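You operate a simulated robot arm through the tools that you are given. There is no shell and no other tool.

You run a simulated two-armed robot. Do the job below in one go: nothing can be reset, and whatever is moved stays where it is left.

TASK
Hold the oil bottle on the working end of the tube bench steady with one hand and flip the red air slide the other way with the other.
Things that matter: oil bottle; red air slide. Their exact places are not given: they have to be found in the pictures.

The check looks at the end state, three seconds after you hand in, the way a careful person would. Anything else that was tipped, shoved, dropped, spilled or broken makes it a failure.

THE ROBOT
Two 7-joint arms with two-finger parallel grippers on one trunk, on a base that moves. Base frame: it is fixed to the floor where the robot stands at the start and does not move with it; the origin is under the middle of the robot, x ahead of it, y to its left, z up. Units: mm, rad, N and s.
The left shoulder is at the start at [70, 163, 1070], the right one opposite. With the tool pointing down near the work surface each hand reaches from about 400 to 880 mm from the robot's upright axis, wherever it stands, measured 20 degrees to its own side. Places, roughly: oil bottle [1000, 2000, 750]; red air slide [1100, 2000, 900]. Payload 3.43 kg a hand.
The TCP of each hand is the grasp point between the finger pads, 34 mm short of the fingertips. In the tool frame z runs along the fingers and y along their closing line. The gripper opens to 128 mm. The fingers are 24 mm wide and 12 mm thick; the gripper's body (48 by 130 mm) begins 96 mm behind the TCP.
Orientation is that of the tool frame in the base frame, as a unit quaternion [x, y, z, w]. With the fingers straight down and closing along the base's y, the tool's x points along the base's -x, its y along +y and its z along -z.

THE INTERFACE
- The arms move only by the tool arm_command. It takes "left_moves", "right_moves" or both (then of equal length, played together; a hand with none holds still); each is a list of rows, each an object of numbers (a shift or turn left out is 0, a gripper value left out holds the last): "claw": the finger opening in mm, from 0 to 128; "tx", "ty", "tz": the shift along the tool's x, y, z in mm; "rx", "ry", "rz": the turn, a rotation vector about the tool's x, y, z in rad. In form: [{"claw": .., "tx": .., "ty": .., "tz": .., "rx": .., "ry": .., "rz": ..}, ...]. A call has 1 to 20 rows; each row is the pose to reach, as a shift and turn from the pose commanded when the call began, along the tool's axes at that moment. A row lasts 0.2 s, in which the tool goes at most 50 mm and 0.15 rad; a call with a longer step from one row to the next is refused whole, and so is a gripper value outside its range. A pose out of reach is approached as far as the arm can. The call stops where the force on the tool passes 40 N (or 10 N more than at its start, if that is more) or the arm is blocked; 0.2 s more then pass. The fingers move at their own pace (about 153 mm/s each) and stop on an object; they squeeze with about 39 N. The grip force told is the motor's: it shows also when the fingers shut on nothing. Time passes only in rows, and 0.2 s behind the last, so rows that repeat a pose let the fingers close. The reply holds the time, the measured pose of the TCP, the force on the tool along the base axes, the opening and the grip force, in the units named above and with some noise, with the torque about the TCP (base axes, N m) and any sound that the robot's microphone picked up.
- Cameras (640 x 400 px; columns grow to the right, rows downward): "scene" is now at [138, 3.7, 1298.8]; the picture's right is [0.05, -1.00, 0.00], its down [-0.56, -0.03, -0.83] and it looks along [0.83, 0.04, -0.56] (base axes); focal length 250 px, centre (320, 200). "left" rides on the left gripper at [76, 11, -160] in its tool frame; the picture's right is [-0.15, 0.99, 0.00], its down [-0.88, -0.13, -0.46] and it looks along [-0.45, -0.07, 0.89] (tool axes); focal length 234 px, centre (320, 200). "right" rides on the right gripper at [76, -11, -160] in its tool frame; the picture's right is [0.15, 0.99, 0.00], its down [-0.88, 0.13, -0.46] and it looks along [-0.45, 0.07, 0.89] (tool axes); focal length 234 px, centre (320, 200).
- camera(camera): a new picture of that camera. It takes no simulated time.
- raise_lower(by): slides the trunk up (or, below 0, down) by that many mm; the arms and the scene camera ride with it, the base frame stays. It gives what a move gives, with no picture.
- steer(legs): drives the robot by 1 to 6 legs, each [ahead, left, turn to the left] in mm, mm and rad, along the robot's own axes; the way and the turn of a leg run together, so that a leg with both is an arc; at most 1500 mm and 3.142 rad a leg. The arms and the cameras ride along, it lands a little off, and it stops where it bumps. It gives what a move gives.
- pan_tilt(pan, tilt): turns the head with the scene camera to pan (to the left, within 1.501 rad either way) and tilt (down, from -0.506 to 1.204), counted from straight ahead of the robot. It gives what a move gives.
- locate(camera, pixels): for up to 12 pixels [column, row] of the newest picture of that camera ("zoom" is the newest enlarged one), the place [x, y, z] in the base frame of the surface seen there, good to about 2 mm. It takes no simulated time.
- zoom(camera, box): a new picture of the part [left, top, right, bottom] of that camera's present view, enlarged. It takes no simulated time.
- hand_in(): hands the job in; it is judged then, once.

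Leave the grippers open and the arms clear of the work at the hand-in unless told otherwise.

The tools are called by a JSON object that holds its "op" and its "data". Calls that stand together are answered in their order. arm_command: Moves the arms, as the interface text tells. Its arguments: {"type":"object","properties":{"left_moves":{"type":"array","items":{"type":"object","properties":{"claw":{"type":"number"},"tx":{"type":"number"},"ty":{"type":"number"},"tz":{"type":"number"},"rx":{"type":"number"},"ry":{"type":"number"},"rz":{"type":"number"}}}},"right_moves":{"type":"array","items":{"type":"object","properties":{"claw":{"type":"number"},"tx":{"type":"number"},"ty":{"type":"number"},"tz":{"type":"number"},"rx":{"type":"number"},"ry":{"type":"number"},"rz":{"type":"number"}}}}},"required":[]} The other tools are called the same way: raise_lower (by) moves the trunk up or down; steer (legs) drives the base; pan_tilt (pan, tilt) turns the head that bears the scene camera; camera (camera) takes a picture; locate (camera, pixels) gives the place of the surface under pixels of a picture; zoom (camera, box) takes an enlarged picture of a part of a camera's view; hand_in () hands the job in.

At the start:

```text
t: 0.0
left_tcp_pos: [662.6, 286.0, 988.0]
left_tcp_rot: [0.0, 1.0, 0.0, 0.0]
left_wrist_force: [-0.2, 0.2, 0.2]
left_wrist_torque: [0.02, 0.0, 0.01]
left_grip_width: 127.9
left_finger_force: 0.0
right_tcp_pos: [636.7, -284.6, 1029.1]
right_tcp_rot: [0.0, 1.0, 0.0, 0.0]
right_wrist_force: [-0.3, -0.4, 0.4]
right_wrist_torque: [-0.01, 0.0, -0.02]
right_grip_width: 128.0
right_finger_force: 0.1
trunk travel left (down, up): [-550.0, 390.0]
robot x, y, heading: [1.0, 1.5, 0.002]
head pan, tilt (commanded): [0.052, 0.597]
```

scene: 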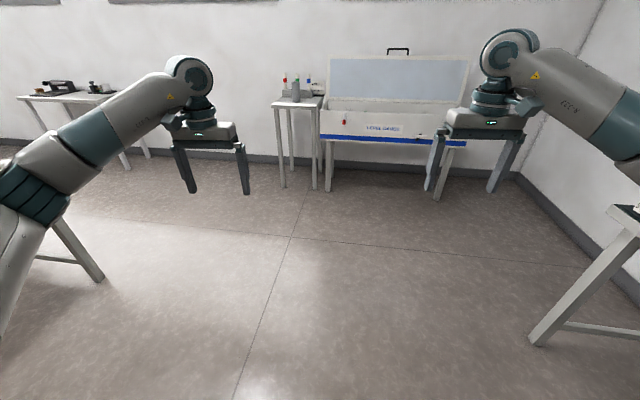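
right: 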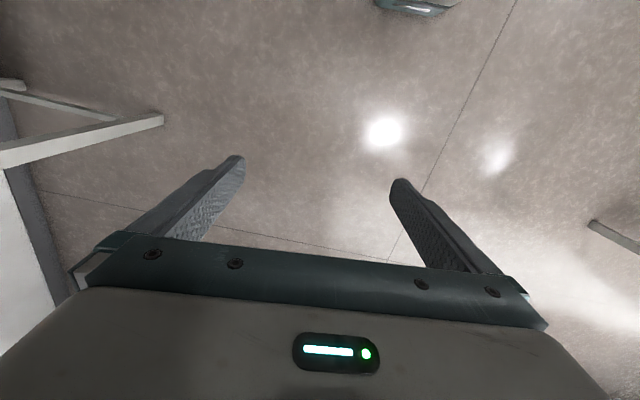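
left: 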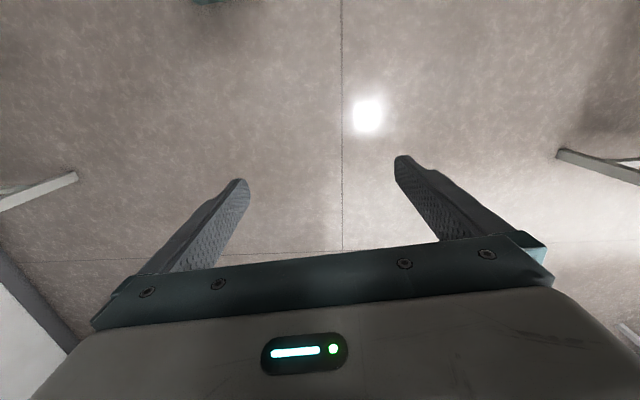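

The start view shows benches ahead and a table at the far left. The job's rough place is about [1000, 2000, 750], ahead-left of the robot, so I turn the head to the left to look there.

{"op": "pan_tilt", "data": {"pan": 1.1, "tilt": 0.35}}

{"op": "camera", "data": {"camera": "scene"}}

```text
t: 1.3
left_tcp_pos: [662.5, 286.9, 988.7]
left_tcp_rot: [0.0, 1.0, 0.0, 0.0]
left_wrist_force: [-1.2, 0.2, -0.3]
left_wrist_torque: [0.0, 0.04, -0.02]
left_grip_width: 127.7
left_finger_force: 0.0
right_tcp_pos: [636.9, -284.3, 1029.8]
right_tcp_rot: [0.0, 1.0, 0.001, 0.0]
right_wrist_force: [0.3, 0.5, 0.4]
right_wrist_torque: [0.0, -0.05, 0.01]
right_grip_width: 128.1
right_finger_force: 0.1
trunk travel left (down, up): [-550.0, 390.0]
robot x, y, heading: [-0.5, 0.4, -0.0]
head pan, tilt (commanded): [1.1, 0.351]
```

```text
taken
```

scene: 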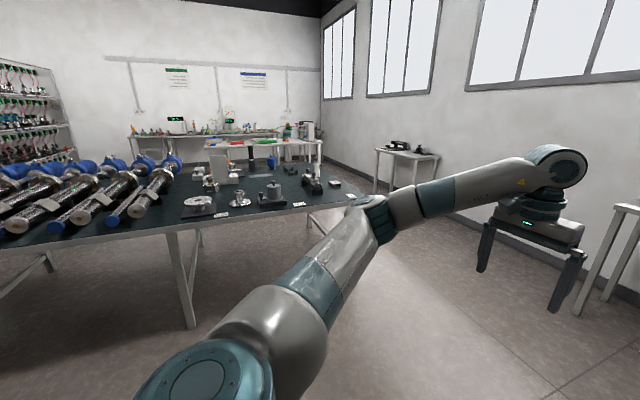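

I see a dark bench at the left with tube-like things, (0-340, 160-240), another table behind it at (210-320, 140-170), and more. I enlarge and measure to find which is near [1000, 2000].

{"op": "zoom", "data": {"camera": "scene", "box": [170, 90, 450, 265]}}

{"op": "locate", "data": {"camera": "scene", "pixels": [[270, 190], [240, 197], [198, 203], [312, 180], [150, 195], [300, 152], [250, 152], [400, 155], [290, 130], [210, 130]]}}

```text
2.29 times, centred on (310, 178) of scene
```

zoom: 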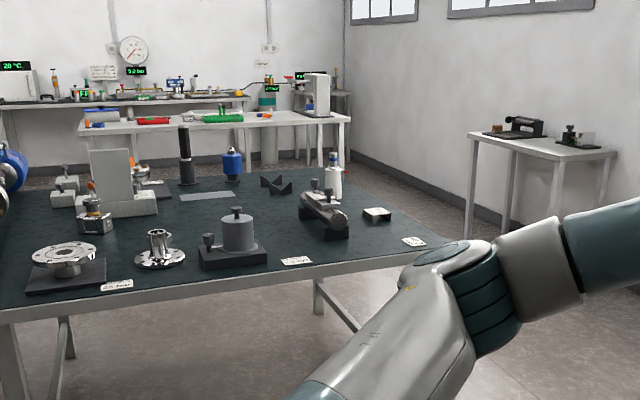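

```text
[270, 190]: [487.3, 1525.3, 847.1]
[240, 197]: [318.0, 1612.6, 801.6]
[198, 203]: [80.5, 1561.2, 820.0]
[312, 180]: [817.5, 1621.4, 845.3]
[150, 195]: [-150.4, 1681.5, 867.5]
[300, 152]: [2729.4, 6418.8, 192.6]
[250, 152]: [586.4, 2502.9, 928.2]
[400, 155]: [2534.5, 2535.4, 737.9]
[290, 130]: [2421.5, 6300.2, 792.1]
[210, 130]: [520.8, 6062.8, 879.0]
```

In the enlargement there is a pale bottle at about (333, 180) on the dark bench. I measure it and nearby things.

{"op": "locate", "data": {"camera": "zoom", "pixels": [[333, 185], [333, 160], [320, 205], [232, 165], [185, 155], [277, 184], [375, 213], [267, 95], [318, 95], [410, 240], [575, 140], [520, 128]]}}

{"op": "zoom", "data": {"camera": "scene", "box": [270, 130, 370, 210]}}

```text
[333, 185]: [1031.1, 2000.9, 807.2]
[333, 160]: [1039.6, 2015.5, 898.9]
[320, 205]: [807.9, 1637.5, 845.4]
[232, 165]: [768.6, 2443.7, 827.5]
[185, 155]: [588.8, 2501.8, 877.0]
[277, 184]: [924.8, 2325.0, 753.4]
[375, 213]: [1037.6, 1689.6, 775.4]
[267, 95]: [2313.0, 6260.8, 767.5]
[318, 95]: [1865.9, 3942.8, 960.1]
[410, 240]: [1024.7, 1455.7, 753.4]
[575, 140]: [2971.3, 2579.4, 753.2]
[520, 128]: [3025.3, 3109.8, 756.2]
```

```text
5.00 times, centred on (320, 170) of scene
```

zoom: 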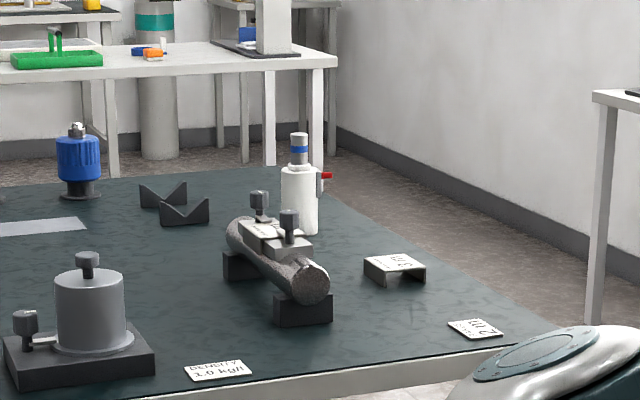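

The bottle is at about (1035, 2005) on the dark bench (top z≈753), with a red lever at its right near z≈890. I need to plan the drive, so I look around for obstacles: straight ahead and left-ahead.

{"op": "locate", "data": {"camera": "zoom", "pixels": [[300, 215], [300, 180], [300, 140], [327, 176], [318, 185], [395, 262], [475, 328], [400, 375], [440, 270], [350, 195], [590, 300], [625, 200]]}}

{"op": "pan_tilt", "data": {"pan": 0.5, "tilt": 0.5}}

{"op": "camera", "data": {"camera": "scene"}}

```text
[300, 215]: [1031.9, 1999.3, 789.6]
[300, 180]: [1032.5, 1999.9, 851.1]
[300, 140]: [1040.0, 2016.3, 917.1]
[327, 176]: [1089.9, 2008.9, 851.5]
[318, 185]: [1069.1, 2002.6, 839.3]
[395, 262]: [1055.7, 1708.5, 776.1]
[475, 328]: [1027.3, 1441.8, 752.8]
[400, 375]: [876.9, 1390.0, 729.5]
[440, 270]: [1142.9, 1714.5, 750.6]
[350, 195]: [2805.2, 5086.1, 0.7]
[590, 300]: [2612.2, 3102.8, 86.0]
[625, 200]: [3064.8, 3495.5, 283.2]
```

```text
t: 2.3
left_tcp_pos: [662.4, 287.0, 987.1]
left_tcp_rot: [0.0, 1.0, 0.0, 0.0]
left_wrist_force: [0.5, -0.9, 0.5]
left_wrist_torque: [-0.01, -0.02, 0.01]
left_grip_width: 128.3
left_finger_force: 0.0
right_tcp_pos: [636.6, -284.4, 1030.3]
right_tcp_rot: [0.001, 1.0, 0.0, 0.0]
right_wrist_force: [0.1, -0.1, 0.2]
right_wrist_torque: [-0.02, -0.01, 0.0]
right_grip_width: 128.1
right_finger_force: 0.1
trunk travel left (down, up): [-550.0, 390.0]
robot x, y, heading: [-1.4, 1.2, 0.003]
head pan, tilt (commanded): [0.499, 0.499]
```

```text
taken
```

scene: 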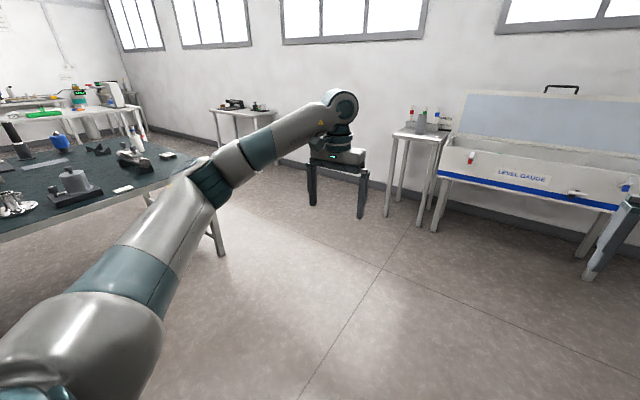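

{"op": "locate", "data": {"camera": "scene", "pixels": [[388, 214], [415, 222], [433, 230], [396, 130], [245, 140], [222, 253], [183, 163], [360, 215], [275, 110], [400, 260], [145, 140], [440, 140]]}}

```text
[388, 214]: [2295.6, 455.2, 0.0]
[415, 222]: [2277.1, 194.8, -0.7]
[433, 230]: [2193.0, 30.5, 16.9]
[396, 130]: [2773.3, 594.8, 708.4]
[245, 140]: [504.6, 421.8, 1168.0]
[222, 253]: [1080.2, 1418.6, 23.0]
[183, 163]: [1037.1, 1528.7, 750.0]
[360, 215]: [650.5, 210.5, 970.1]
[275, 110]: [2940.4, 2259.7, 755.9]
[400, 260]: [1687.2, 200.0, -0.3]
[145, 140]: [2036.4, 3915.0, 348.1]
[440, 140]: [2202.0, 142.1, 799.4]
```

The aisle between the dark bench (x max ≈1170) and the tables along the far wall (x min ≈2200) is free. I plan to go round to the +x end of the bench. First I check the robot's left and right sides for clearance.

{"op": "pan_tilt", "data": {"pan": 1.5, "tilt": 0.7}}

{"op": "camera", "data": {"camera": "scene"}}

{"op": "pan_tilt", "data": {"pan": -0.7, "tilt": 0.6}}

{"op": "camera", "data": {"camera": "scene"}}

```text
t: 3.6
left_tcp_pos: [662.0, 286.4, 988.6]
left_tcp_rot: [0.0, 1.0, -0.001, 0.0]
left_wrist_force: [-0.2, -0.3, -0.7]
left_wrist_torque: [0.04, 0.0, -0.02]
left_grip_width: 127.8
left_finger_force: 0.0
right_tcp_pos: [636.1, -285.3, 1030.8]
right_tcp_rot: [-0.001, 1.0, -0.001, -0.001]
right_wrist_force: [0.2, -0.2, 0.6]
right_wrist_torque: [0.03, -0.02, 0.03]
right_grip_width: 127.9
right_finger_force: 0.2
trunk travel left (down, up): [-550.0, 390.0]
robot x, y, heading: [1.3, 1.9, -0.003]
head pan, tilt (commanded): [1.499, 0.7]
```

```text
taken
```

scene: 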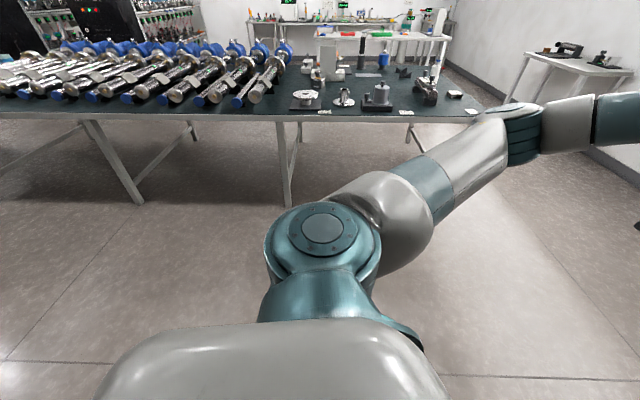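

```text
t: 5.6
left_tcp_pos: [662.6, 286.7, 988.0]
left_tcp_rot: [0.0, 1.0, 0.0, 0.001]
left_wrist_force: [-0.4, -0.3, -0.4]
left_wrist_torque: [0.0, 0.04, 0.03]
left_grip_width: 127.9
left_finger_force: 0.0
right_tcp_pos: [637.0, -284.5, 1030.2]
right_tcp_rot: [0.0, 1.0, 0.0, 0.0]
right_wrist_force: [-0.3, -0.4, 0.2]
right_wrist_torque: [-0.01, -0.02, 0.02]
right_grip_width: 128.1
right_finger_force: 0.1
trunk travel left (down, up): [-550.0, 390.0]
robot x, y, heading: [-1.2, 1.4, 0.007]
head pan, tilt (commanded): [-0.7, 0.6]
```

```text
taken
```

scene: 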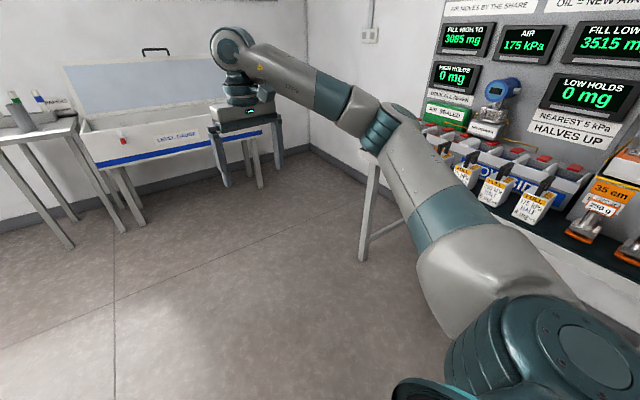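

The left side is clear; the right holds a panel table that a left turn moves away from. I raise the trunk 200 mm for clearance, turn left 90° on the spot, slide right (towards +x), then drive ahead in the aisle.

{"op": "raise_lower", "data": {"by": 200}}

{"op": "steer", "data": {"legs": [[0, 0, 1.571]]}}

{"op": "pan_tilt", "data": {"pan": -0.6, "tilt": 0.6}}

{"op": "camera", "data": {"camera": "scene"}}

```text
t: 7.8
left_tcp_pos: [662.8, 286.6, 1187.5]
left_tcp_rot: [0.0, 1.0, 0.0, 0.0]
left_wrist_force: [0.0, 0.0, -0.7]
left_wrist_torque: [0.0, 0.02, 0.0]
left_grip_width: 128.0
left_finger_force: 0.1
right_tcp_pos: [636.8, -283.7, 1229.7]
right_tcp_rot: [0.0, 1.0, 0.0, 0.001]
right_wrist_force: [-0.7, 0.1, 1.2]
right_wrist_torque: [0.01, -0.01, 0.0]
right_grip_width: 128.0
right_finger_force: 0.1
trunk travel left (down, up): [-750.0, 190.0]
robot x, y, heading: [-1.3, 0.1, 0.005]
head pan, tilt (commanded): [-0.7, 0.6]
```

```text
t: 12.1
left_tcp_pos: [-316.5, 648.6, 1188.6]
left_tcp_rot: [0.724, -0.69, 0.0, -0.001]
left_wrist_force: [-0.3, 0.5, -0.1]
left_wrist_torque: [-0.03, 0.02, 0.0]
left_grip_width: 128.1
left_finger_force: 0.1
right_tcp_pos: [253.9, 649.6, 1229.4]
right_tcp_rot: [0.724, -0.69, 0.0, 0.0]
right_wrist_force: [-0.4, 0.1, 1.1]
right_wrist_torque: [-0.03, -0.01, 0.01]
right_grip_width: 127.8
right_finger_force: 0.1
trunk travel left (down, up): [-750.0, 190.0]
robot x, y, heading: [2.0, -2.5, 1.614]
head pan, tilt (commanded): [-0.7, 0.6]
```

```text
t: 12.8
left_tcp_pos: [-317.1, 649.1, 1187.2]
left_tcp_rot: [0.723, -0.69, 0.0, 0.0]
left_wrist_force: [0.2, 0.5, -0.1]
left_wrist_torque: [0.02, 0.0, 0.01]
left_grip_width: 127.9
left_finger_force: 0.1
right_tcp_pos: [255.0, 649.6, 1229.7]
right_tcp_rot: [0.724, -0.69, 0.0, 0.0]
right_wrist_force: [0.1, -0.5, 0.7]
right_wrist_torque: [0.02, 0.03, 0.0]
right_grip_width: 127.8
right_finger_force: 0.0
trunk travel left (down, up): [-750.0, 190.0]
robot x, y, heading: [0.2, 3.1, 1.617]
head pan, tilt (commanded): [-0.6, 0.6]
```

```text
taken
```

scene: 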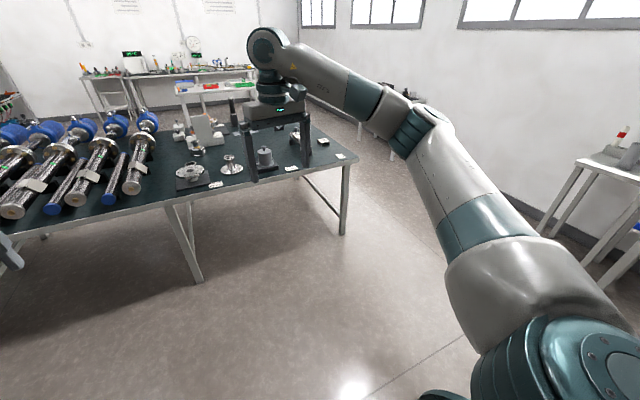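

The turn landed at heading 1.614. Now I slide right 1500 mm with a small right turn to straighten, then read where I am.

{"op": "steer", "data": {"legs": [[0, -1500, -0.043]]}}

{"op": "pan_tilt", "data": {"pan": 0.0, "tilt": 0.6}}

{"op": "camera", "data": {"camera": "scene"}}

```text
t: 20.3
left_tcp_pos: [1205.3, 705.3, 1187.3]
left_tcp_rot: [0.713, -0.701, 0.0, -0.001]
left_wrist_force: [0.4, 0.3, 0.1]
left_wrist_torque: [0.01, 0.04, 0.01]
left_grip_width: 128.3
left_finger_force: 0.0
right_tcp_pos: [1776.5, 690.7, 1230.7]
right_tcp_rot: [0.713, -0.701, -0.001, 0.0]
right_wrist_force: [0.0, 0.3, -0.3]
right_wrist_torque: [0.02, 0.01, -0.03]
right_grip_width: 128.2
right_finger_force: 0.2
trunk travel left (down, up): [-750.0, 190.0]
robot x, y, heading: [1502.4, 50.5, 1.593]
head pan, tilt (commanded): [-0.6, 0.6]
```

```text
t: 21.3
left_tcp_pos: [1205.5, 706.9, 1187.4]
left_tcp_rot: [0.714, -0.701, 0.0, 0.0]
left_wrist_force: [-0.2, 0.0, -0.5]
left_wrist_torque: [0.01, -0.02, 0.0]
left_grip_width: 127.9
left_finger_force: 0.2
right_tcp_pos: [1777.8, 690.6, 1230.9]
right_tcp_rot: [0.713, -0.701, 0.0, 0.0]
right_wrist_force: [-0.6, -0.4, 0.1]
right_wrist_torque: [-0.01, -0.02, -0.02]
right_grip_width: 128.2
right_finger_force: 0.1
trunk travel left (down, up): [-750.0, 190.0]
robot x, y, heading: [1502.7, 49.3, 1.587]
head pan, tilt (commanded): [0.0, 0.6]
```

```text
taken
```

scene: 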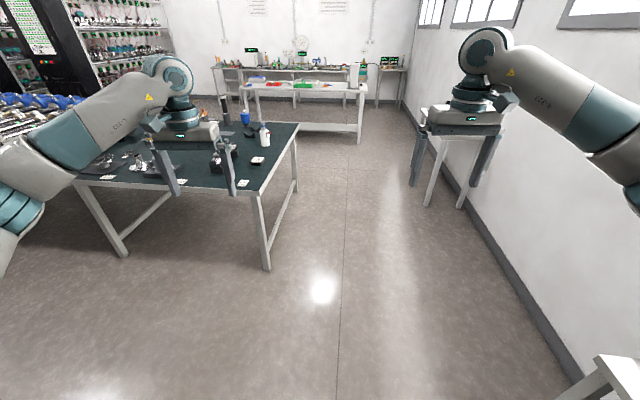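

The aisle ahead is clear. I drive ahead in two diagonal legs to about (1850, 2000).

{"op": "steer", "data": {"legs": [[1000, -150, -0.01], [950, -230, 0]]}}

{"op": "camera", "data": {"camera": "scene"}}

```text
t: 31.3
left_tcp_pos: [1573.0, 2691.4, 1187.1]
left_tcp_rot: [0.71, -0.704, 0.001, 0.0]
left_wrist_force: [0.0, 0.1, 0.2]
left_wrist_torque: [-0.01, -0.02, 0.01]
left_grip_width: 128.0
left_finger_force: 0.0
right_tcp_pos: [2144.1, 2670.4, 1230.8]
right_tcp_rot: [0.71, -0.704, 0.0, 0.0]
right_wrist_force: [0.5, 0.9, 0.2]
right_wrist_torque: [0.01, 0.0, 0.01]
right_grip_width: 128.1
right_finger_force: 0.1
trunk travel left (down, up): [-750.0, 190.0]
robot x, y, heading: [1864.3, 2037.1, 1.581]
head pan, tilt (commanded): [0.0, 0.6]
```

```text
taken
```

scene: 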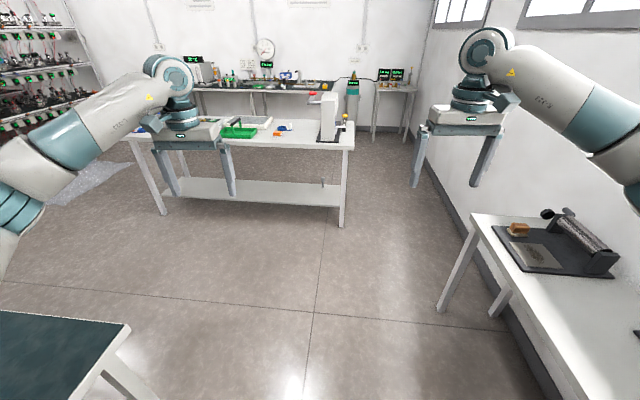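

I'm at (1864, 2037). Now I turn left 90° on the spot to face the bench; the hands are at z≈1190, well above the bench things.

{"op": "steer", "data": {"legs": [[0, 0, 1.55]]}}

{"op": "pan_tilt", "data": {"pan": 0.0, "tilt": 0.75}}

{"op": "camera", "data": {"camera": "scene"}}

```text
t: 35.5
left_tcp_pos: [1198.7, 1753.3, 1188.7]
left_tcp_rot: [1.0, -0.005, 0.0, 0.0]
left_wrist_force: [-0.1, 0.7, 0.3]
left_wrist_torque: [0.04, 0.02, 0.0]
left_grip_width: 127.8
left_finger_force: 0.2
right_tcp_pos: [1231.5, 2324.6, 1229.1]
right_tcp_rot: [1.0, -0.006, 0.0, 0.0]
right_wrist_force: [0.3, 0.1, -0.1]
right_wrist_torque: [-0.01, -0.01, 0.01]
right_grip_width: 128.0
right_finger_force: 0.0
trunk travel left (down, up): [-750.0, 190.0]
robot x, y, heading: [1864.9, 2033.7, 3.128]
head pan, tilt (commanded): [0.0, 0.6]
```

```text
t: 36.2
left_tcp_pos: [1198.9, 1753.9, 1187.8]
left_tcp_rot: [1.0, -0.006, 0.0, 0.0]
left_wrist_force: [0.1, 1.3, -0.5]
left_wrist_torque: [0.0, -0.03, -0.02]
left_grip_width: 128.0
left_finger_force: 0.1
right_tcp_pos: [1231.7, 2324.6, 1230.1]
right_tcp_rot: [1.0, -0.006, 0.0, 0.0]
right_wrist_force: [0.3, 0.6, 0.0]
right_wrist_torque: [-0.01, 0.0, 0.04]
right_grip_width: 128.1
right_finger_force: 0.1
trunk travel left (down, up): [-750.0, 190.0]
robot x, y, heading: [1867.3, 2031.2, 3.132]
head pan, tilt (commanded): [0.0, 0.75]
```

```text
taken
```

scene: 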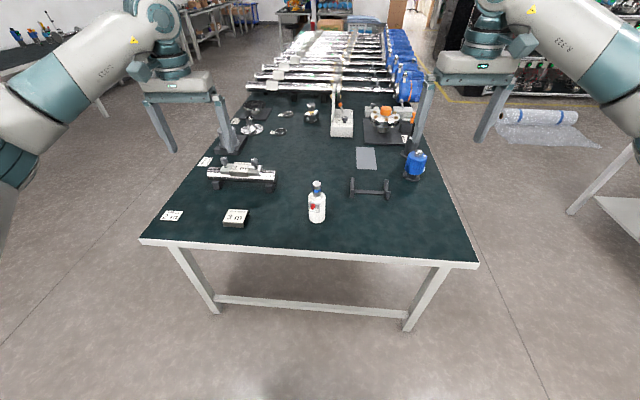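

The bottle stands at about (317, 203) in the middle of the near bench edge. I enlarge it and look at the red slide.

{"op": "zoom", "data": {"camera": "scene", "box": [285, 170, 349, 230]}}

{"op": "locate", "data": {"camera": "scene", "pixels": [[317, 203], [317, 220], [317, 190], [317, 184], [313, 206], [140, 240], [478, 263], [237, 217], [243, 175], [370, 190], [415, 165], [310, 252]]}}

```text
6.67 times, centred on (317, 200) of scene
```

zoom: 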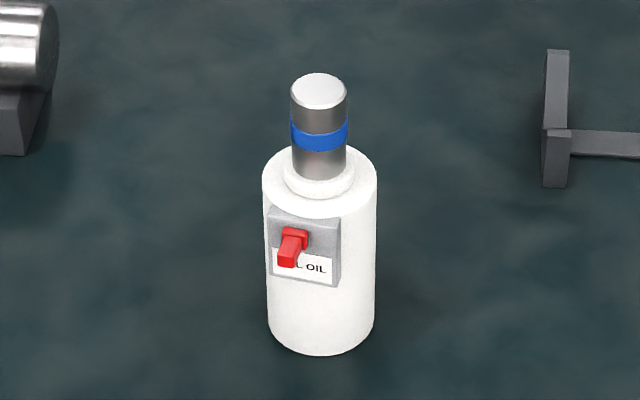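

```text
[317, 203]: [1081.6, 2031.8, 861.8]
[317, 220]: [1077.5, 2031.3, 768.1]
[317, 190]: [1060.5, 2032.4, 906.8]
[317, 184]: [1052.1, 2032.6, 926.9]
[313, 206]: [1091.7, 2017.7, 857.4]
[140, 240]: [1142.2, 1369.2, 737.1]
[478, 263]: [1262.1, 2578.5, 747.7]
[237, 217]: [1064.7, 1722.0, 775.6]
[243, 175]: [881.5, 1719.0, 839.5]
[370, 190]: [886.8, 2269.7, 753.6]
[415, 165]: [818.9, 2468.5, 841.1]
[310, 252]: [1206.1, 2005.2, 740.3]
```

I zoom tighter on the slide plate around (313, 206) and measure its parts.

{"op": "zoom", "data": {"camera": "scene", "box": [306, 196, 326, 210]}}

```text
16.00 times, centred on (316, 203) of scene
```

zoom: 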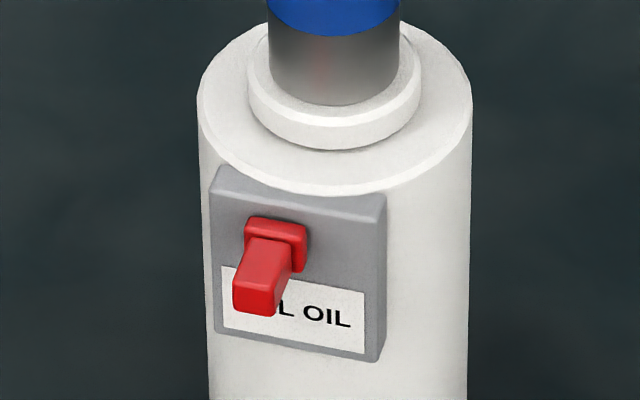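

{"op": "locate", "data": {"camera": "zoom", "pixels": [[262, 298], [265, 255], [250, 228], [298, 228], [300, 262], [216, 180], [380, 210], [216, 325], [370, 355], [340, 240], [330, 320], [230, 250]]}}

{"op": "locate", "data": {"camera": "scene", "pixels": [[317, 203], [317, 184]]}}

```text
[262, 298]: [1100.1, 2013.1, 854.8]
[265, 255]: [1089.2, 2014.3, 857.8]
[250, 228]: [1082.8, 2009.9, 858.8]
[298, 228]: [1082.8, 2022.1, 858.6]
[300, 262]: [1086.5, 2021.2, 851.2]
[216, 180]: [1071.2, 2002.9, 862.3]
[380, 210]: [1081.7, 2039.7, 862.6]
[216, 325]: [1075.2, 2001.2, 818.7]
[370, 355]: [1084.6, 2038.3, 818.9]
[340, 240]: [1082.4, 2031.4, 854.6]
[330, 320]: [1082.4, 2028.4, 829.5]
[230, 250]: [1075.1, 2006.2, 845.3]
```

```text
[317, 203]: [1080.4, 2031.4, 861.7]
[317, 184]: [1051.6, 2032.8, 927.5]
```

The slide plate (corners about (1071,2003,862), (1082,2040,863), (1075,2001,819), (1085,2038,819)) faces about +x, turned ~16° to -y; the red lever sits on its upper half at about (1092, 2014, 854). I drive 120 mm closer and look again at a better angle.

{"op": "steer", "data": {"legs": [[120, 0, 0]]}}

{"op": "raise_lower", "data": {"by": -100}}

{"op": "camera", "data": {"camera": "scene"}}

{"op": "camera", "data": {"camera": "left"}}

{"op": "camera", "data": {"camera": "right"}}

```text
t: 37.4
left_tcp_pos: [1080.9, 1755.9, 1189.1]
left_tcp_rot: [1.0, -0.007, -0.002, 0.0]
left_wrist_force: [-0.5, 0.4, -0.7]
left_wrist_torque: [0.02, 0.02, -0.01]
left_grip_width: 128.0
left_finger_force: 0.0
right_tcp_pos: [1114.5, 2327.0, 1230.9]
right_tcp_rot: [1.0, -0.007, -0.001, 0.001]
right_wrist_force: [0.4, 0.9, -0.2]
right_wrist_torque: [0.0, 0.0, -0.01]
right_grip_width: 128.0
right_finger_force: 0.1
trunk travel left (down, up): [-750.0, 190.0]
robot x, y, heading: [1745.8, 2033.4, 3.127]
head pan, tilt (commanded): [0.0, 0.75]
```

```text
t: 38.8
left_tcp_pos: [1079.8, 1756.6, 1088.4]
left_tcp_rot: [1.0, -0.007, 0.0, 0.0]
left_wrist_force: [1.1, -0.4, -0.3]
left_wrist_torque: [-0.02, 0.04, 0.0]
left_grip_width: 128.2
left_finger_force: 0.0
right_tcp_pos: [1112.1, 2326.7, 1129.9]
right_tcp_rot: [1.0, -0.007, -0.001, 0.0]
right_wrist_force: [0.5, 1.7, 0.2]
right_wrist_torque: [0.0, 0.01, -0.01]
right_grip_width: 127.9
right_finger_force: 0.1
trunk travel left (down, up): [-650.0, 290.0]
robot x, y, heading: [1743.7, 2035.1, 3.131]
head pan, tilt (commanded): [0.0, 0.75]
```

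```text
taken
```

scene: 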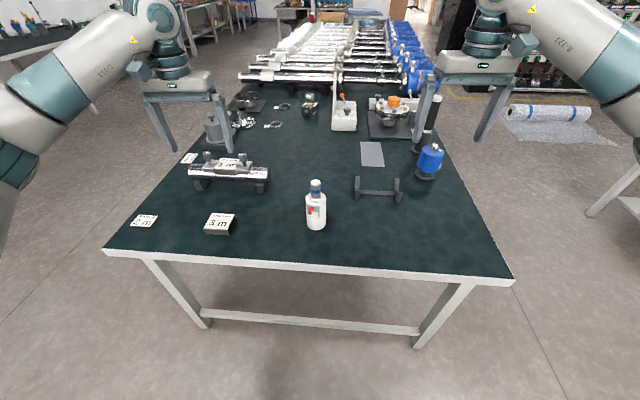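

```text
taken
```

left: 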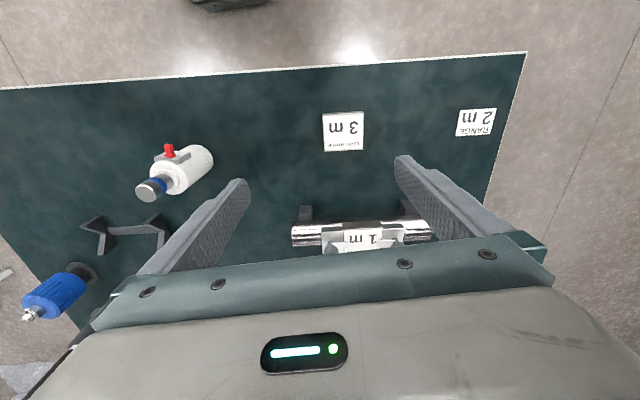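

```text
taken
```

right: 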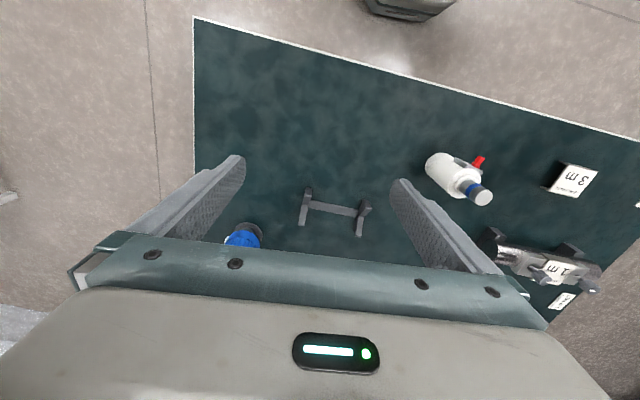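

I zoom into the slide from the left hand's camera (bottle at (175,165)) and from the scene camera (bottle at (315,205)).

{"op": "zoom", "data": {"camera": "left", "box": [130, 130, 226, 205]}}

{"op": "zoom", "data": {"camera": "right", "box": [420, 135, 510, 215]}}

{"op": "zoom", "data": {"camera": "scene", "box": [304, 198, 328, 213]}}

```text
5.33 times, centred on (178, 168) of left
```

zoom: 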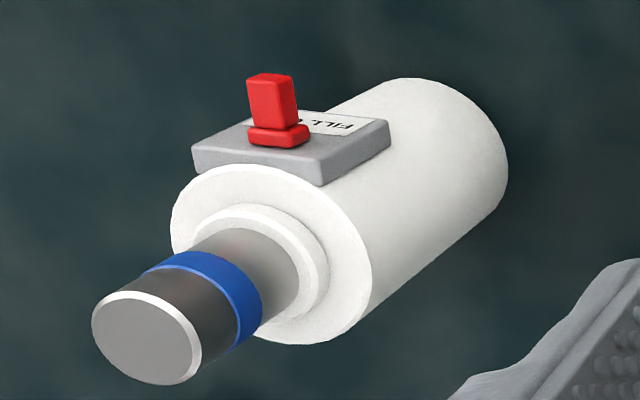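

```text
5.00 times, centred on (465, 175) of right
```

zoom: 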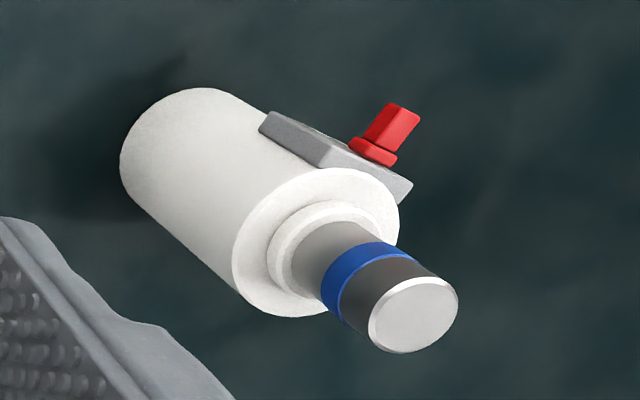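

```text
16.00 times, centred on (316, 206) of scene
```

zoom: 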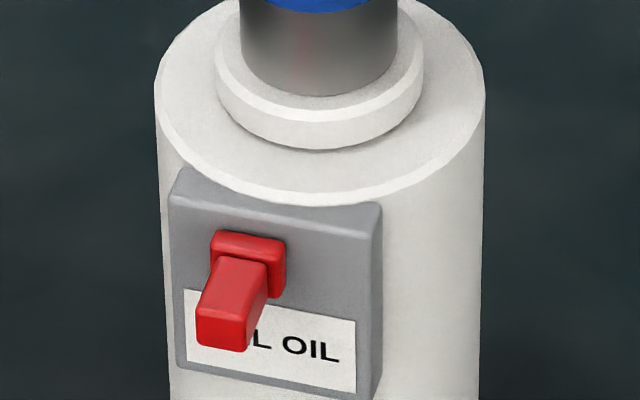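

I measure points on the lever, its base and the plate in this latest scene enlargement.

{"op": "locate", "data": {"camera": "zoom", "pixels": [[203, 330], [242, 335], [222, 333], [217, 262], [262, 270], [238, 290], [222, 240], [278, 245], [277, 285], [172, 200], [370, 235], [320, 265]]}}

{"op": "zoom", "data": {"camera": "left", "box": [150, 138, 190, 163]}}

```text
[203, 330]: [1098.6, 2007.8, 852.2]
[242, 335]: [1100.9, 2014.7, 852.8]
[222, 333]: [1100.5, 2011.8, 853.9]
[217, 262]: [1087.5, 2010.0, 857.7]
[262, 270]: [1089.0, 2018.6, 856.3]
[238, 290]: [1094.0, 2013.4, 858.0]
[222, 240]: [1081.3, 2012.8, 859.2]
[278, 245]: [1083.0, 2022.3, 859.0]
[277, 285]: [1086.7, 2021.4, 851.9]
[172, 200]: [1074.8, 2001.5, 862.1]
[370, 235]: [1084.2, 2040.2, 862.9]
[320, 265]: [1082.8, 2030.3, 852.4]
```

```text
16.00 times, centred on (170, 150) of left
```

zoom: 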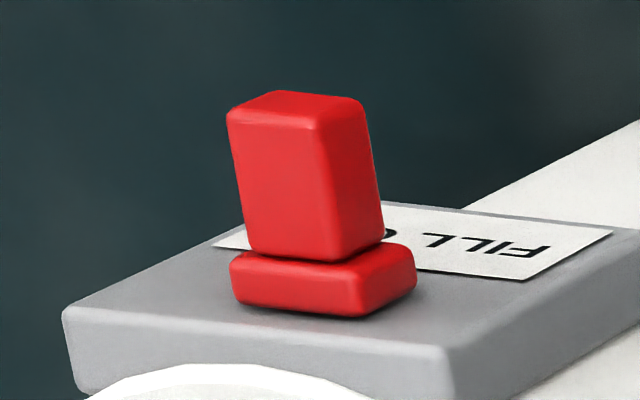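

The lever base sits ~3–4 mm left (-y side) of the plate's middle, above a "FILL OIL" label, so it's a left-right slide now at the left end. Now I pin down the bottle's axis and height with both hand cameras: cap top at about (484,198) in right and (145,195) in left.

{"op": "locate", "data": {"camera": "right", "pixels": [[484, 198], [478, 196], [488, 201], [482, 203], [486, 193], [462, 187], [437, 172], [455, 193], [430, 172]]}}

{"op": "locate", "data": {"camera": "left", "pixels": [[145, 195], [139, 192], [151, 197], [147, 189], [143, 198], [185, 185], [198, 165], [205, 168]]}}

```text
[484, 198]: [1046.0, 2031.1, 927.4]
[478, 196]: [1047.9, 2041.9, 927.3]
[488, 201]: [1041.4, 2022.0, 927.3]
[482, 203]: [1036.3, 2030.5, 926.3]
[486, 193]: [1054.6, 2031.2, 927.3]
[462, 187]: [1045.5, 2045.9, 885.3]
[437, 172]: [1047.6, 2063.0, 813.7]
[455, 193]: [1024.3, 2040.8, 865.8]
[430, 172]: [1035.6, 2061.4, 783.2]
```

```text
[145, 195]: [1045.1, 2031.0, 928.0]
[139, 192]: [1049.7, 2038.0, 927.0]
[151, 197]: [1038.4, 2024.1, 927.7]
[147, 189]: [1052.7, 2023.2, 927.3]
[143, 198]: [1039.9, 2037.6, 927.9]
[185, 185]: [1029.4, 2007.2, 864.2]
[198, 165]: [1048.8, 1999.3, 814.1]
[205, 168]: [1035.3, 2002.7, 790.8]
```

Bottle axis ≈ (1045.5, 2031), cap top z≈927.5, body radius ≈32, body between z≈753 and ≈873. The right hand will hold it from above. I move the right hand over it first, at the present height.

{"op": "arm_command", "data": {"right_moves": [{"claw": 128, "tx": -9, "ty": 42.4, "tz": 0}, {"tx": -18, "ty": 84.8, "tz": 0}, {"tx": -27, "ty": 127.2, "tz": 0}, {"tx": -36, "ty": 169.6, "tz": 0}, {"tx": -45, "ty": 212, "tz": 0}, {"tx": -54, "ty": 254.5, "tz": 0}, {"tx": -62.4, "ty": 296.9, "tz": 0}, {"tx": -62.4, "ty": 296.9, "tz": 0}]}}

{"op": "camera", "data": {"camera": "right"}}

{"op": "camera", "data": {"camera": "scene"}}

```text
t: 40.6
left_tcp_pos: [1078.7, 1758.9, 1089.0]
left_tcp_rot: [1.0, -0.006, 0.0, 0.0]
left_wrist_force: [-1.0, 1.1, -0.8]
left_wrist_torque: [0.0, 0.01, 0.01]
left_grip_width: 128.0
left_finger_force: 0.1
right_tcp_pos: [1043.8, 2030.2, 1131.5]
right_tcp_rot: [1.0, -0.007, 0.0, 0.001]
right_wrist_force: [0.3, 0.5, -0.4]
right_wrist_torque: [-0.03, 0.02, 0.01]
right_grip_width: 128.1
right_finger_force: 0.0
trunk travel left (down, up): [-650.0, 290.0]
robot x, y, heading: [1742.5, 2033.2, 3.131]
head pan, tilt (commanded): [0.0, 0.75]
```

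```text
taken
```

right: 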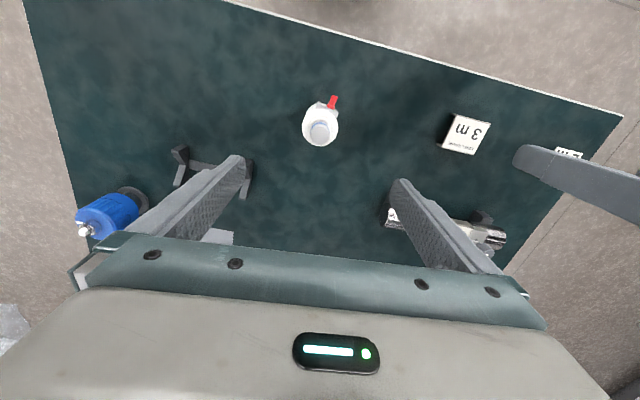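

```text
taken
```

scene: 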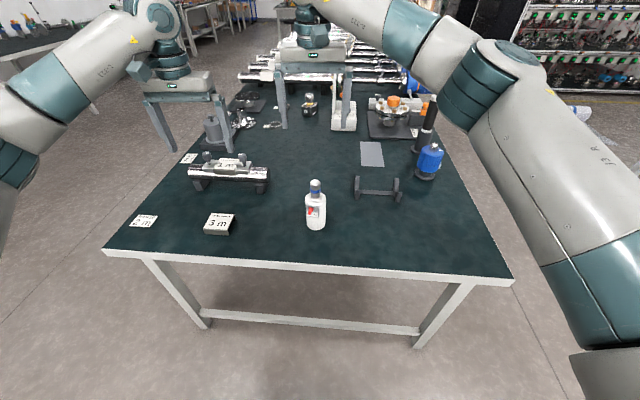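

The right hand is over the bottle: TCP (1044, 2030), bottle axis (1045.5, 2031). I go down halfway to z≈960 and check the alignment.

{"op": "arm_command", "data": {"right_moves": [{"tx": 1.0, "ty": -0.5, "tz": 43}, {"tx": 1.0, "ty": -0.5, "tz": 86}, {"tx": 1.0, "ty": -0.5, "tz": 129}, {"tx": 1.0, "ty": -0.5, "tz": 171}, {"tx": 1.0, "ty": -0.5, "tz": 171}]}}

{"op": "camera", "data": {"camera": "right"}}

{"op": "camera", "data": {"camera": "scene"}}

```text
t: 41.8
left_tcp_pos: [1079.2, 1754.7, 1087.6]
left_tcp_rot: [1.0, -0.006, 0.001, 0.0]
left_wrist_force: [0.4, 0.3, 0.1]
left_wrist_torque: [-0.04, 0.02, 0.01]
left_grip_width: 128.0
left_finger_force: 0.0
right_tcp_pos: [1045.4, 2033.5, 959.0]
right_tcp_rot: [1.0, -0.007, 0.0, 0.0]
right_wrist_force: [0.5, -0.4, -0.6]
right_wrist_torque: [-0.02, 0.02, 0.02]
right_grip_width: 127.9
right_finger_force: 0.1
trunk travel left (down, up): [-650.0, 290.0]
robot x, y, heading: [1746.3, 2034.0, 3.125]
head pan, tilt (commanded): [0.0, 0.75]
```

```text
taken
```

right: 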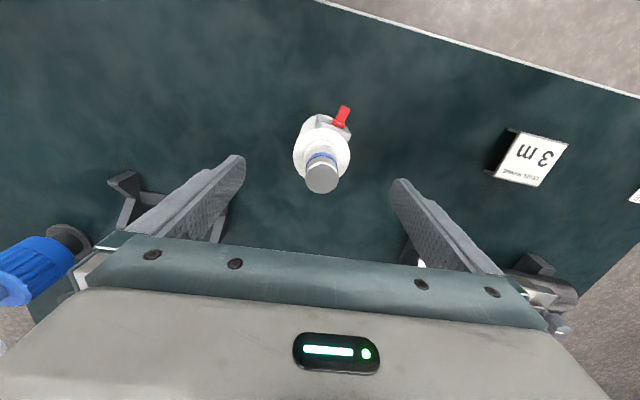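

```text
taken
```

scene: 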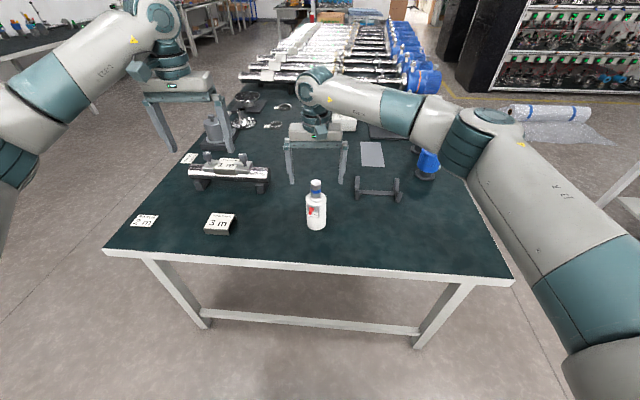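

The hand is centred to within a couple of mm. I zoom the right camera on the cap to fine-tune the centring.

{"op": "zoom", "data": {"camera": "right", "box": [280, 100, 360, 200]}}

{"op": "locate", "data": {"camera": "right", "pixels": [[322, 180], [310, 180], [333, 180], [322, 170], [322, 189], [240, 165], [396, 187]]}}

```text
4.00 times, centred on (320, 150) of right
```

zoom: 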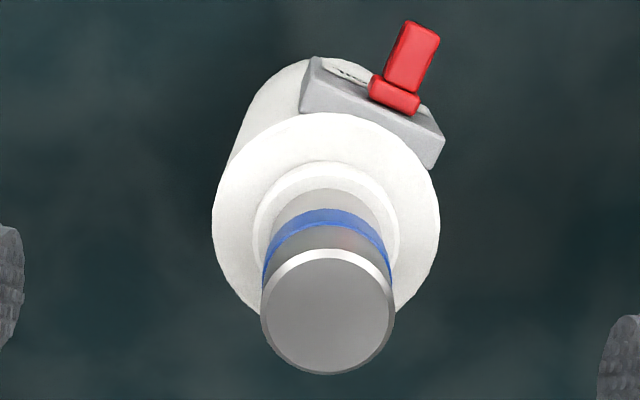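

```text
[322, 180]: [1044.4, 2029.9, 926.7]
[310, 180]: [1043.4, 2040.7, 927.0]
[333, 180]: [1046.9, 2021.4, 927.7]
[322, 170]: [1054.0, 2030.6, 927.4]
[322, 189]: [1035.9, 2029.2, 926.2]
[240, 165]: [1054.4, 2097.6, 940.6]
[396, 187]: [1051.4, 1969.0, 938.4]
```

The cap centre is ~2.5 mm to the -y side of the hand's middle. I correct by ty +2.5 and go down 112 mm to z≈847 (fingertips ≈813, gripper body ≈16 mm above the cap).

{"op": "arm_command", "data": {"right_moves": [{"tx": 0, "ty": 2.5, "tz": 0}, {"tx": 0, "ty": 2.5, "tz": 30}, {"tx": 0, "ty": 2.5, "tz": 60}, {"tx": 0, "ty": 2.5, "tz": 90}, {"tx": 0, "ty": 2.5, "tz": 112}, {"tx": 0, "ty": 2.5, "tz": 112}]}}

{"op": "camera", "data": {"camera": "right"}}

{"op": "zoom", "data": {"camera": "scene", "box": [260, 140, 372, 240]}}

```text
t: 43.2
left_tcp_pos: [1079.4, 1755.4, 1087.8]
left_tcp_rot: [1.0, -0.007, 0.0, 0.0]
left_wrist_force: [0.3, 0.5, 0.1]
left_wrist_torque: [0.0, 0.02, 0.01]
left_grip_width: 128.1
left_finger_force: 0.0
right_tcp_pos: [1048.9, 2029.9, 848.9]
right_tcp_rot: [1.0, -0.007, 0.0, 0.001]
right_wrist_force: [-0.2, 0.6, 0.3]
right_wrist_torque: [-0.03, -0.02, -0.01]
right_grip_width: 127.7
right_finger_force: 0.0
trunk travel left (down, up): [-650.0, 290.0]
robot x, y, heading: [1746.7, 2032.7, 3.123]
head pan, tilt (commanded): [0.0, 0.75]
```

```text
taken
```

right: 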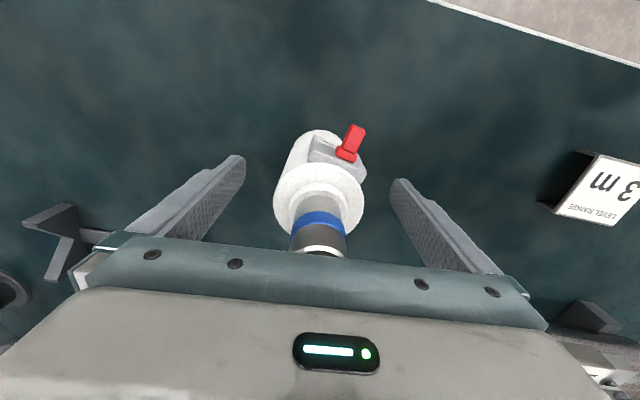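

```text
4.00 times, centred on (316, 190) of scene
```

zoom: 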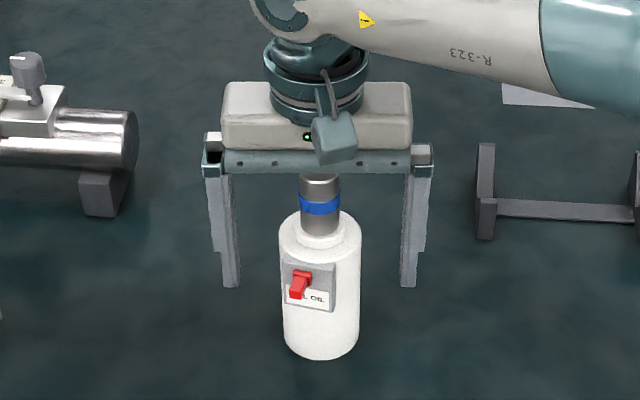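

The holder fingers straddle the bottle with a gap over the cap. Next I close the left gripper to use its joined fingertips as a pusher, and bring the left hand round to the front-left of the bottle, tilting it so the fingers point at the plate (along -n, 20° downwards), still well above and away from it.

{"op": "arm_command", "data": {"left_moves": [{"claw": 0, "tx": 11.5, "ty": -21.3, "tz": 10, "rx": 0.0168, "ry": -0.135, "rz": 0.024}, {"claw": 0, "tx": 23, "ty": -42.6, "tz": 20, "rx": 0.0337, "ry": -0.27, "rz": 0.0481}, {"claw": 0, "tx": 34.4, "ty": -63.8, "tz": 30, "rx": 0.0505, "ry": -0.4051, "rz": 0.0721}, {"claw": 0, "tx": 45.9, "ty": -85.1, "tz": 40, "rx": 0.0673, "ry": -0.5401, "rz": 0.0962}, {"claw": 0, "tx": 57.4, "ty": -106.4, "tz": 50, "rx": 0.0842, "ry": -0.6751, "rz": 0.1202}, {"claw": 0, "tx": 68.9, "ty": -127.7, "tz": 60, "rx": 0.101, "ry": -0.8101, "rz": 0.1443}, {"claw": 0, "tx": 80.3, "ty": -148.9, "tz": 70, "rx": 0.1178, "ry": -0.9452, "rz": 0.1683}, {"claw": 0, "tx": 91.8, "ty": -170.2, "tz": 80, "rx": 0.1347, "ry": -1.0802, "rz": 0.1924}, {"claw": 0, "tx": 103.3, "ty": -191.5, "tz": 90, "rx": 0.1515, "ry": -1.2152, "rz": 0.2164}, {"claw": 0, "tx": 103.3, "ty": -191.5, "tz": 90, "rx": 0.1515, "ry": -1.2152, "rz": 0.2164}]}}

{"op": "camera", "data": {"camera": "scene"}}

{"op": "camera", "data": {"camera": "left"}}

```text
t: 45.4
left_tcp_pos: [1172.3, 1922.6, 1005.9]
left_tcp_rot: [0.85, -0.097, -0.512, -0.068]
left_wrist_force: [0.5, -0.1, -0.2]
left_wrist_torque: [0.0, -0.01, 0.0]
left_grip_width: 0.0
left_finger_force: 33.1
left hand out of reach, approached as far as the arm can: row 9, 10
right_tcp_pos: [1048.4, 2030.6, 847.9]
right_tcp_rot: [1.0, -0.007, -0.001, 0.0]
right_wrist_force: [-0.1, -0.6, 0.0]
right_wrist_torque: [0.02, 0.0, -0.03]
right_grip_width: 127.9
right_finger_force: 0.1
trunk travel left (down, up): [-650.0, 290.0]
robot x, y, heading: [1744.1, 2035.5, 3.131]
head pan, tilt (commanded): [0.0, 0.75]
```

```text
taken
```

scene: 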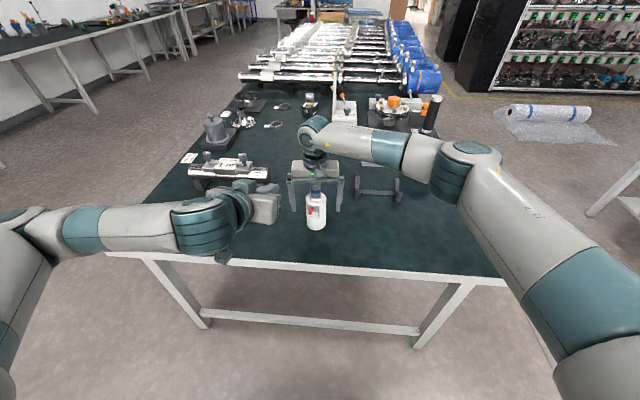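

```text
taken
```

left: 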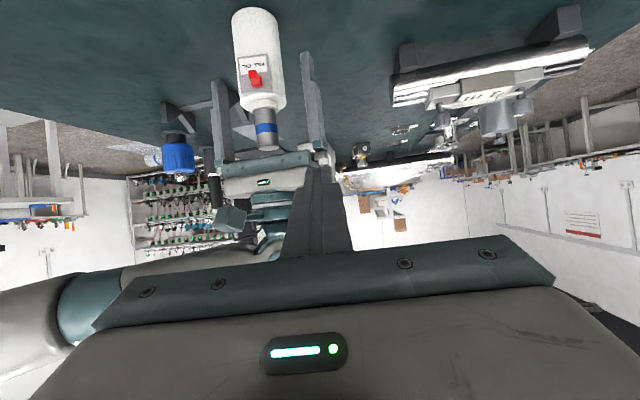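

The left hand stopped a bit short (arm folded too far at this height): it is at (1172, 1923, 1006), tilted ~28° down. The left camera now sees the plate nearly from the front (upside down) at about (253, 75); I zoom in on it.

{"op": "zoom", "data": {"camera": "left", "box": [222, 40, 286, 110]}}

{"op": "zoom", "data": {"camera": "scene", "box": [230, 150, 350, 250]}}

```text
5.71 times, centred on (254, 75) of left
```

zoom: 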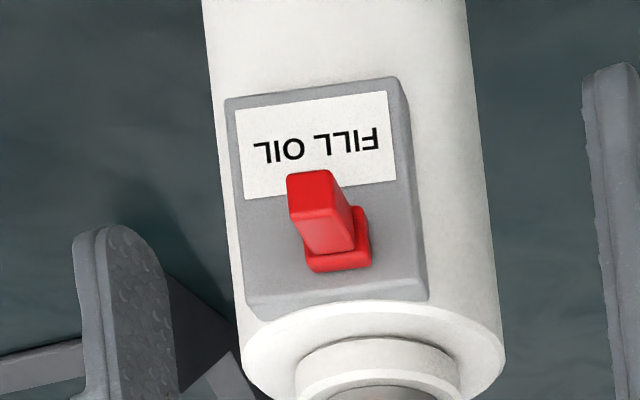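

```text
4.00 times, centred on (290, 200) of scene
```

zoom: 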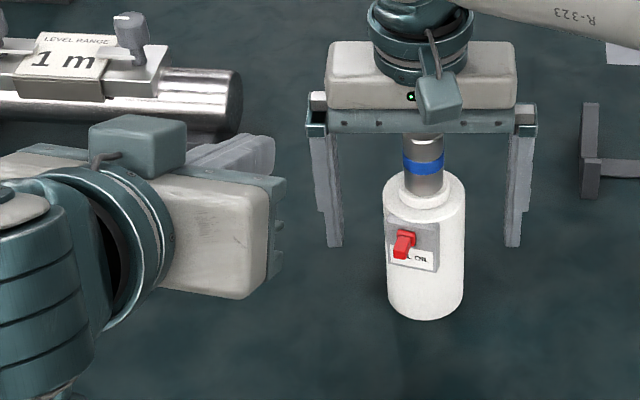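

The slide is clearly a small block ~3 mm left of the plate's middle with a straight lever; free travel is to the right (+y). The left arm needs to come lower to be in reach. I lower it ~100 mm straight down.

{"op": "arm_command", "data": {"left_moves": [{"tx": 29.5, "ty": 0.5, "tz": 15.5}, {"tx": 59, "ty": 1, "tz": 31}, {"tx": 88.4, "ty": 1.6, "tz": 46.4}, {"tx": 88.4, "ty": 1.6, "tz": 46.4}]}}

{"op": "camera", "data": {"camera": "scene"}}

{"op": "camera", "data": {"camera": "left"}}

```text
t: 46.4
left_tcp_pos: [1172.1, 1923.6, 995.5]
left_tcp_rot: [0.851, -0.098, -0.511, -0.068]
left_wrist_force: [0.0, -0.2, 0.2]
left_wrist_torque: [0.01, 0.03, -0.02]
left_grip_width: 0.0
left_finger_force: 33.3
left hand out of reach, approached as far as the arm can: row 1, 2, 3, 4
right_tcp_pos: [1048.6, 2030.0, 848.0]
right_tcp_rot: [1.0, -0.007, 0.0, 0.0]
right_wrist_force: [-0.8, -0.6, 0.0]
right_wrist_torque: [0.01, -0.01, 0.01]
right_grip_width: 128.2
right_finger_force: 0.0
trunk travel left (down, up): [-650.0, 290.0]
robot x, y, heading: [1745.6, 2032.5, 3.129]
head pan, tilt (commanded): [0.0, 0.75]
```

```text
taken
```

scene: 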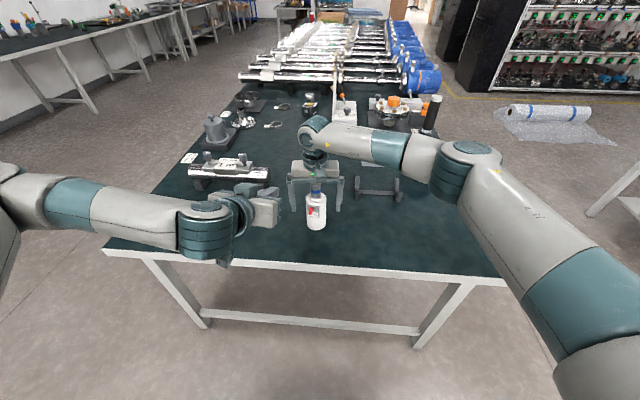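

```text
taken
```

left: 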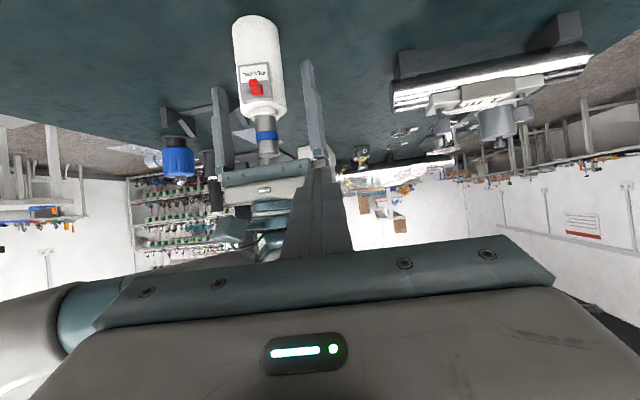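

The wrist is at its limit in this posture, so a flatter approach isn't possible here. I turn the hand down again (about its own y axis by +0.45 rad) so that it points ~45–50° downward, which still lets the fingertips reach the lever from the front.

{"op": "arm_command", "data": {"left_moves": [{"ry": 0.14}, {"ry": 0.28}, {"ry": 0.42}, {"ry": 0.45}, {"ry": 0.45}]}}

{"op": "camera", "data": {"camera": "scene"}}

{"op": "camera", "data": {"camera": "left"}}

```text
t: 47.6
left_tcp_pos: [1172.1, 1924.4, 995.4]
left_tcp_rot: [0.944, -0.11, -0.309, -0.044]
left_wrist_force: [0.1, 0.2, 0.5]
left_wrist_torque: [0.0, 0.02, 0.0]
left_grip_width: 0.0
left_finger_force: 33.0
right_tcp_pos: [1049.5, 2029.6, 847.9]
right_tcp_rot: [1.0, -0.007, 0.001, 0.0]
right_wrist_force: [0.7, 0.1, 0.7]
right_wrist_torque: [0.0, -0.01, 0.0]
right_grip_width: 127.6
right_finger_force: 0.1
trunk travel left (down, up): [-650.0, 290.0]
robot x, y, heading: [1745.1, 2033.0, 3.128]
head pan, tilt (commanded): [0.0, 0.75]
```

```text
taken
```

scene: 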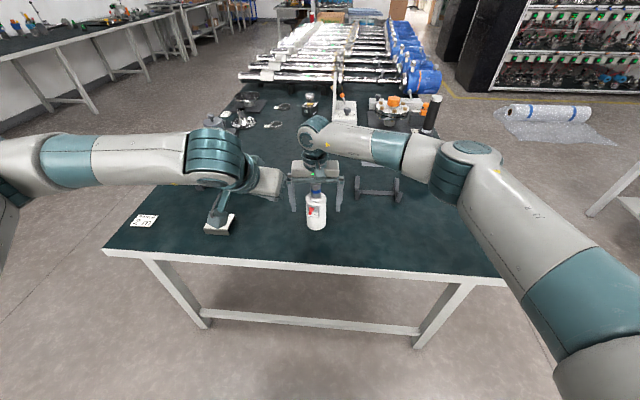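

```text
taken
```

left: 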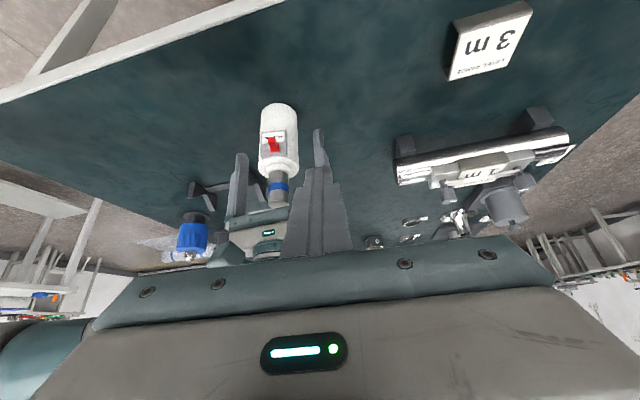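

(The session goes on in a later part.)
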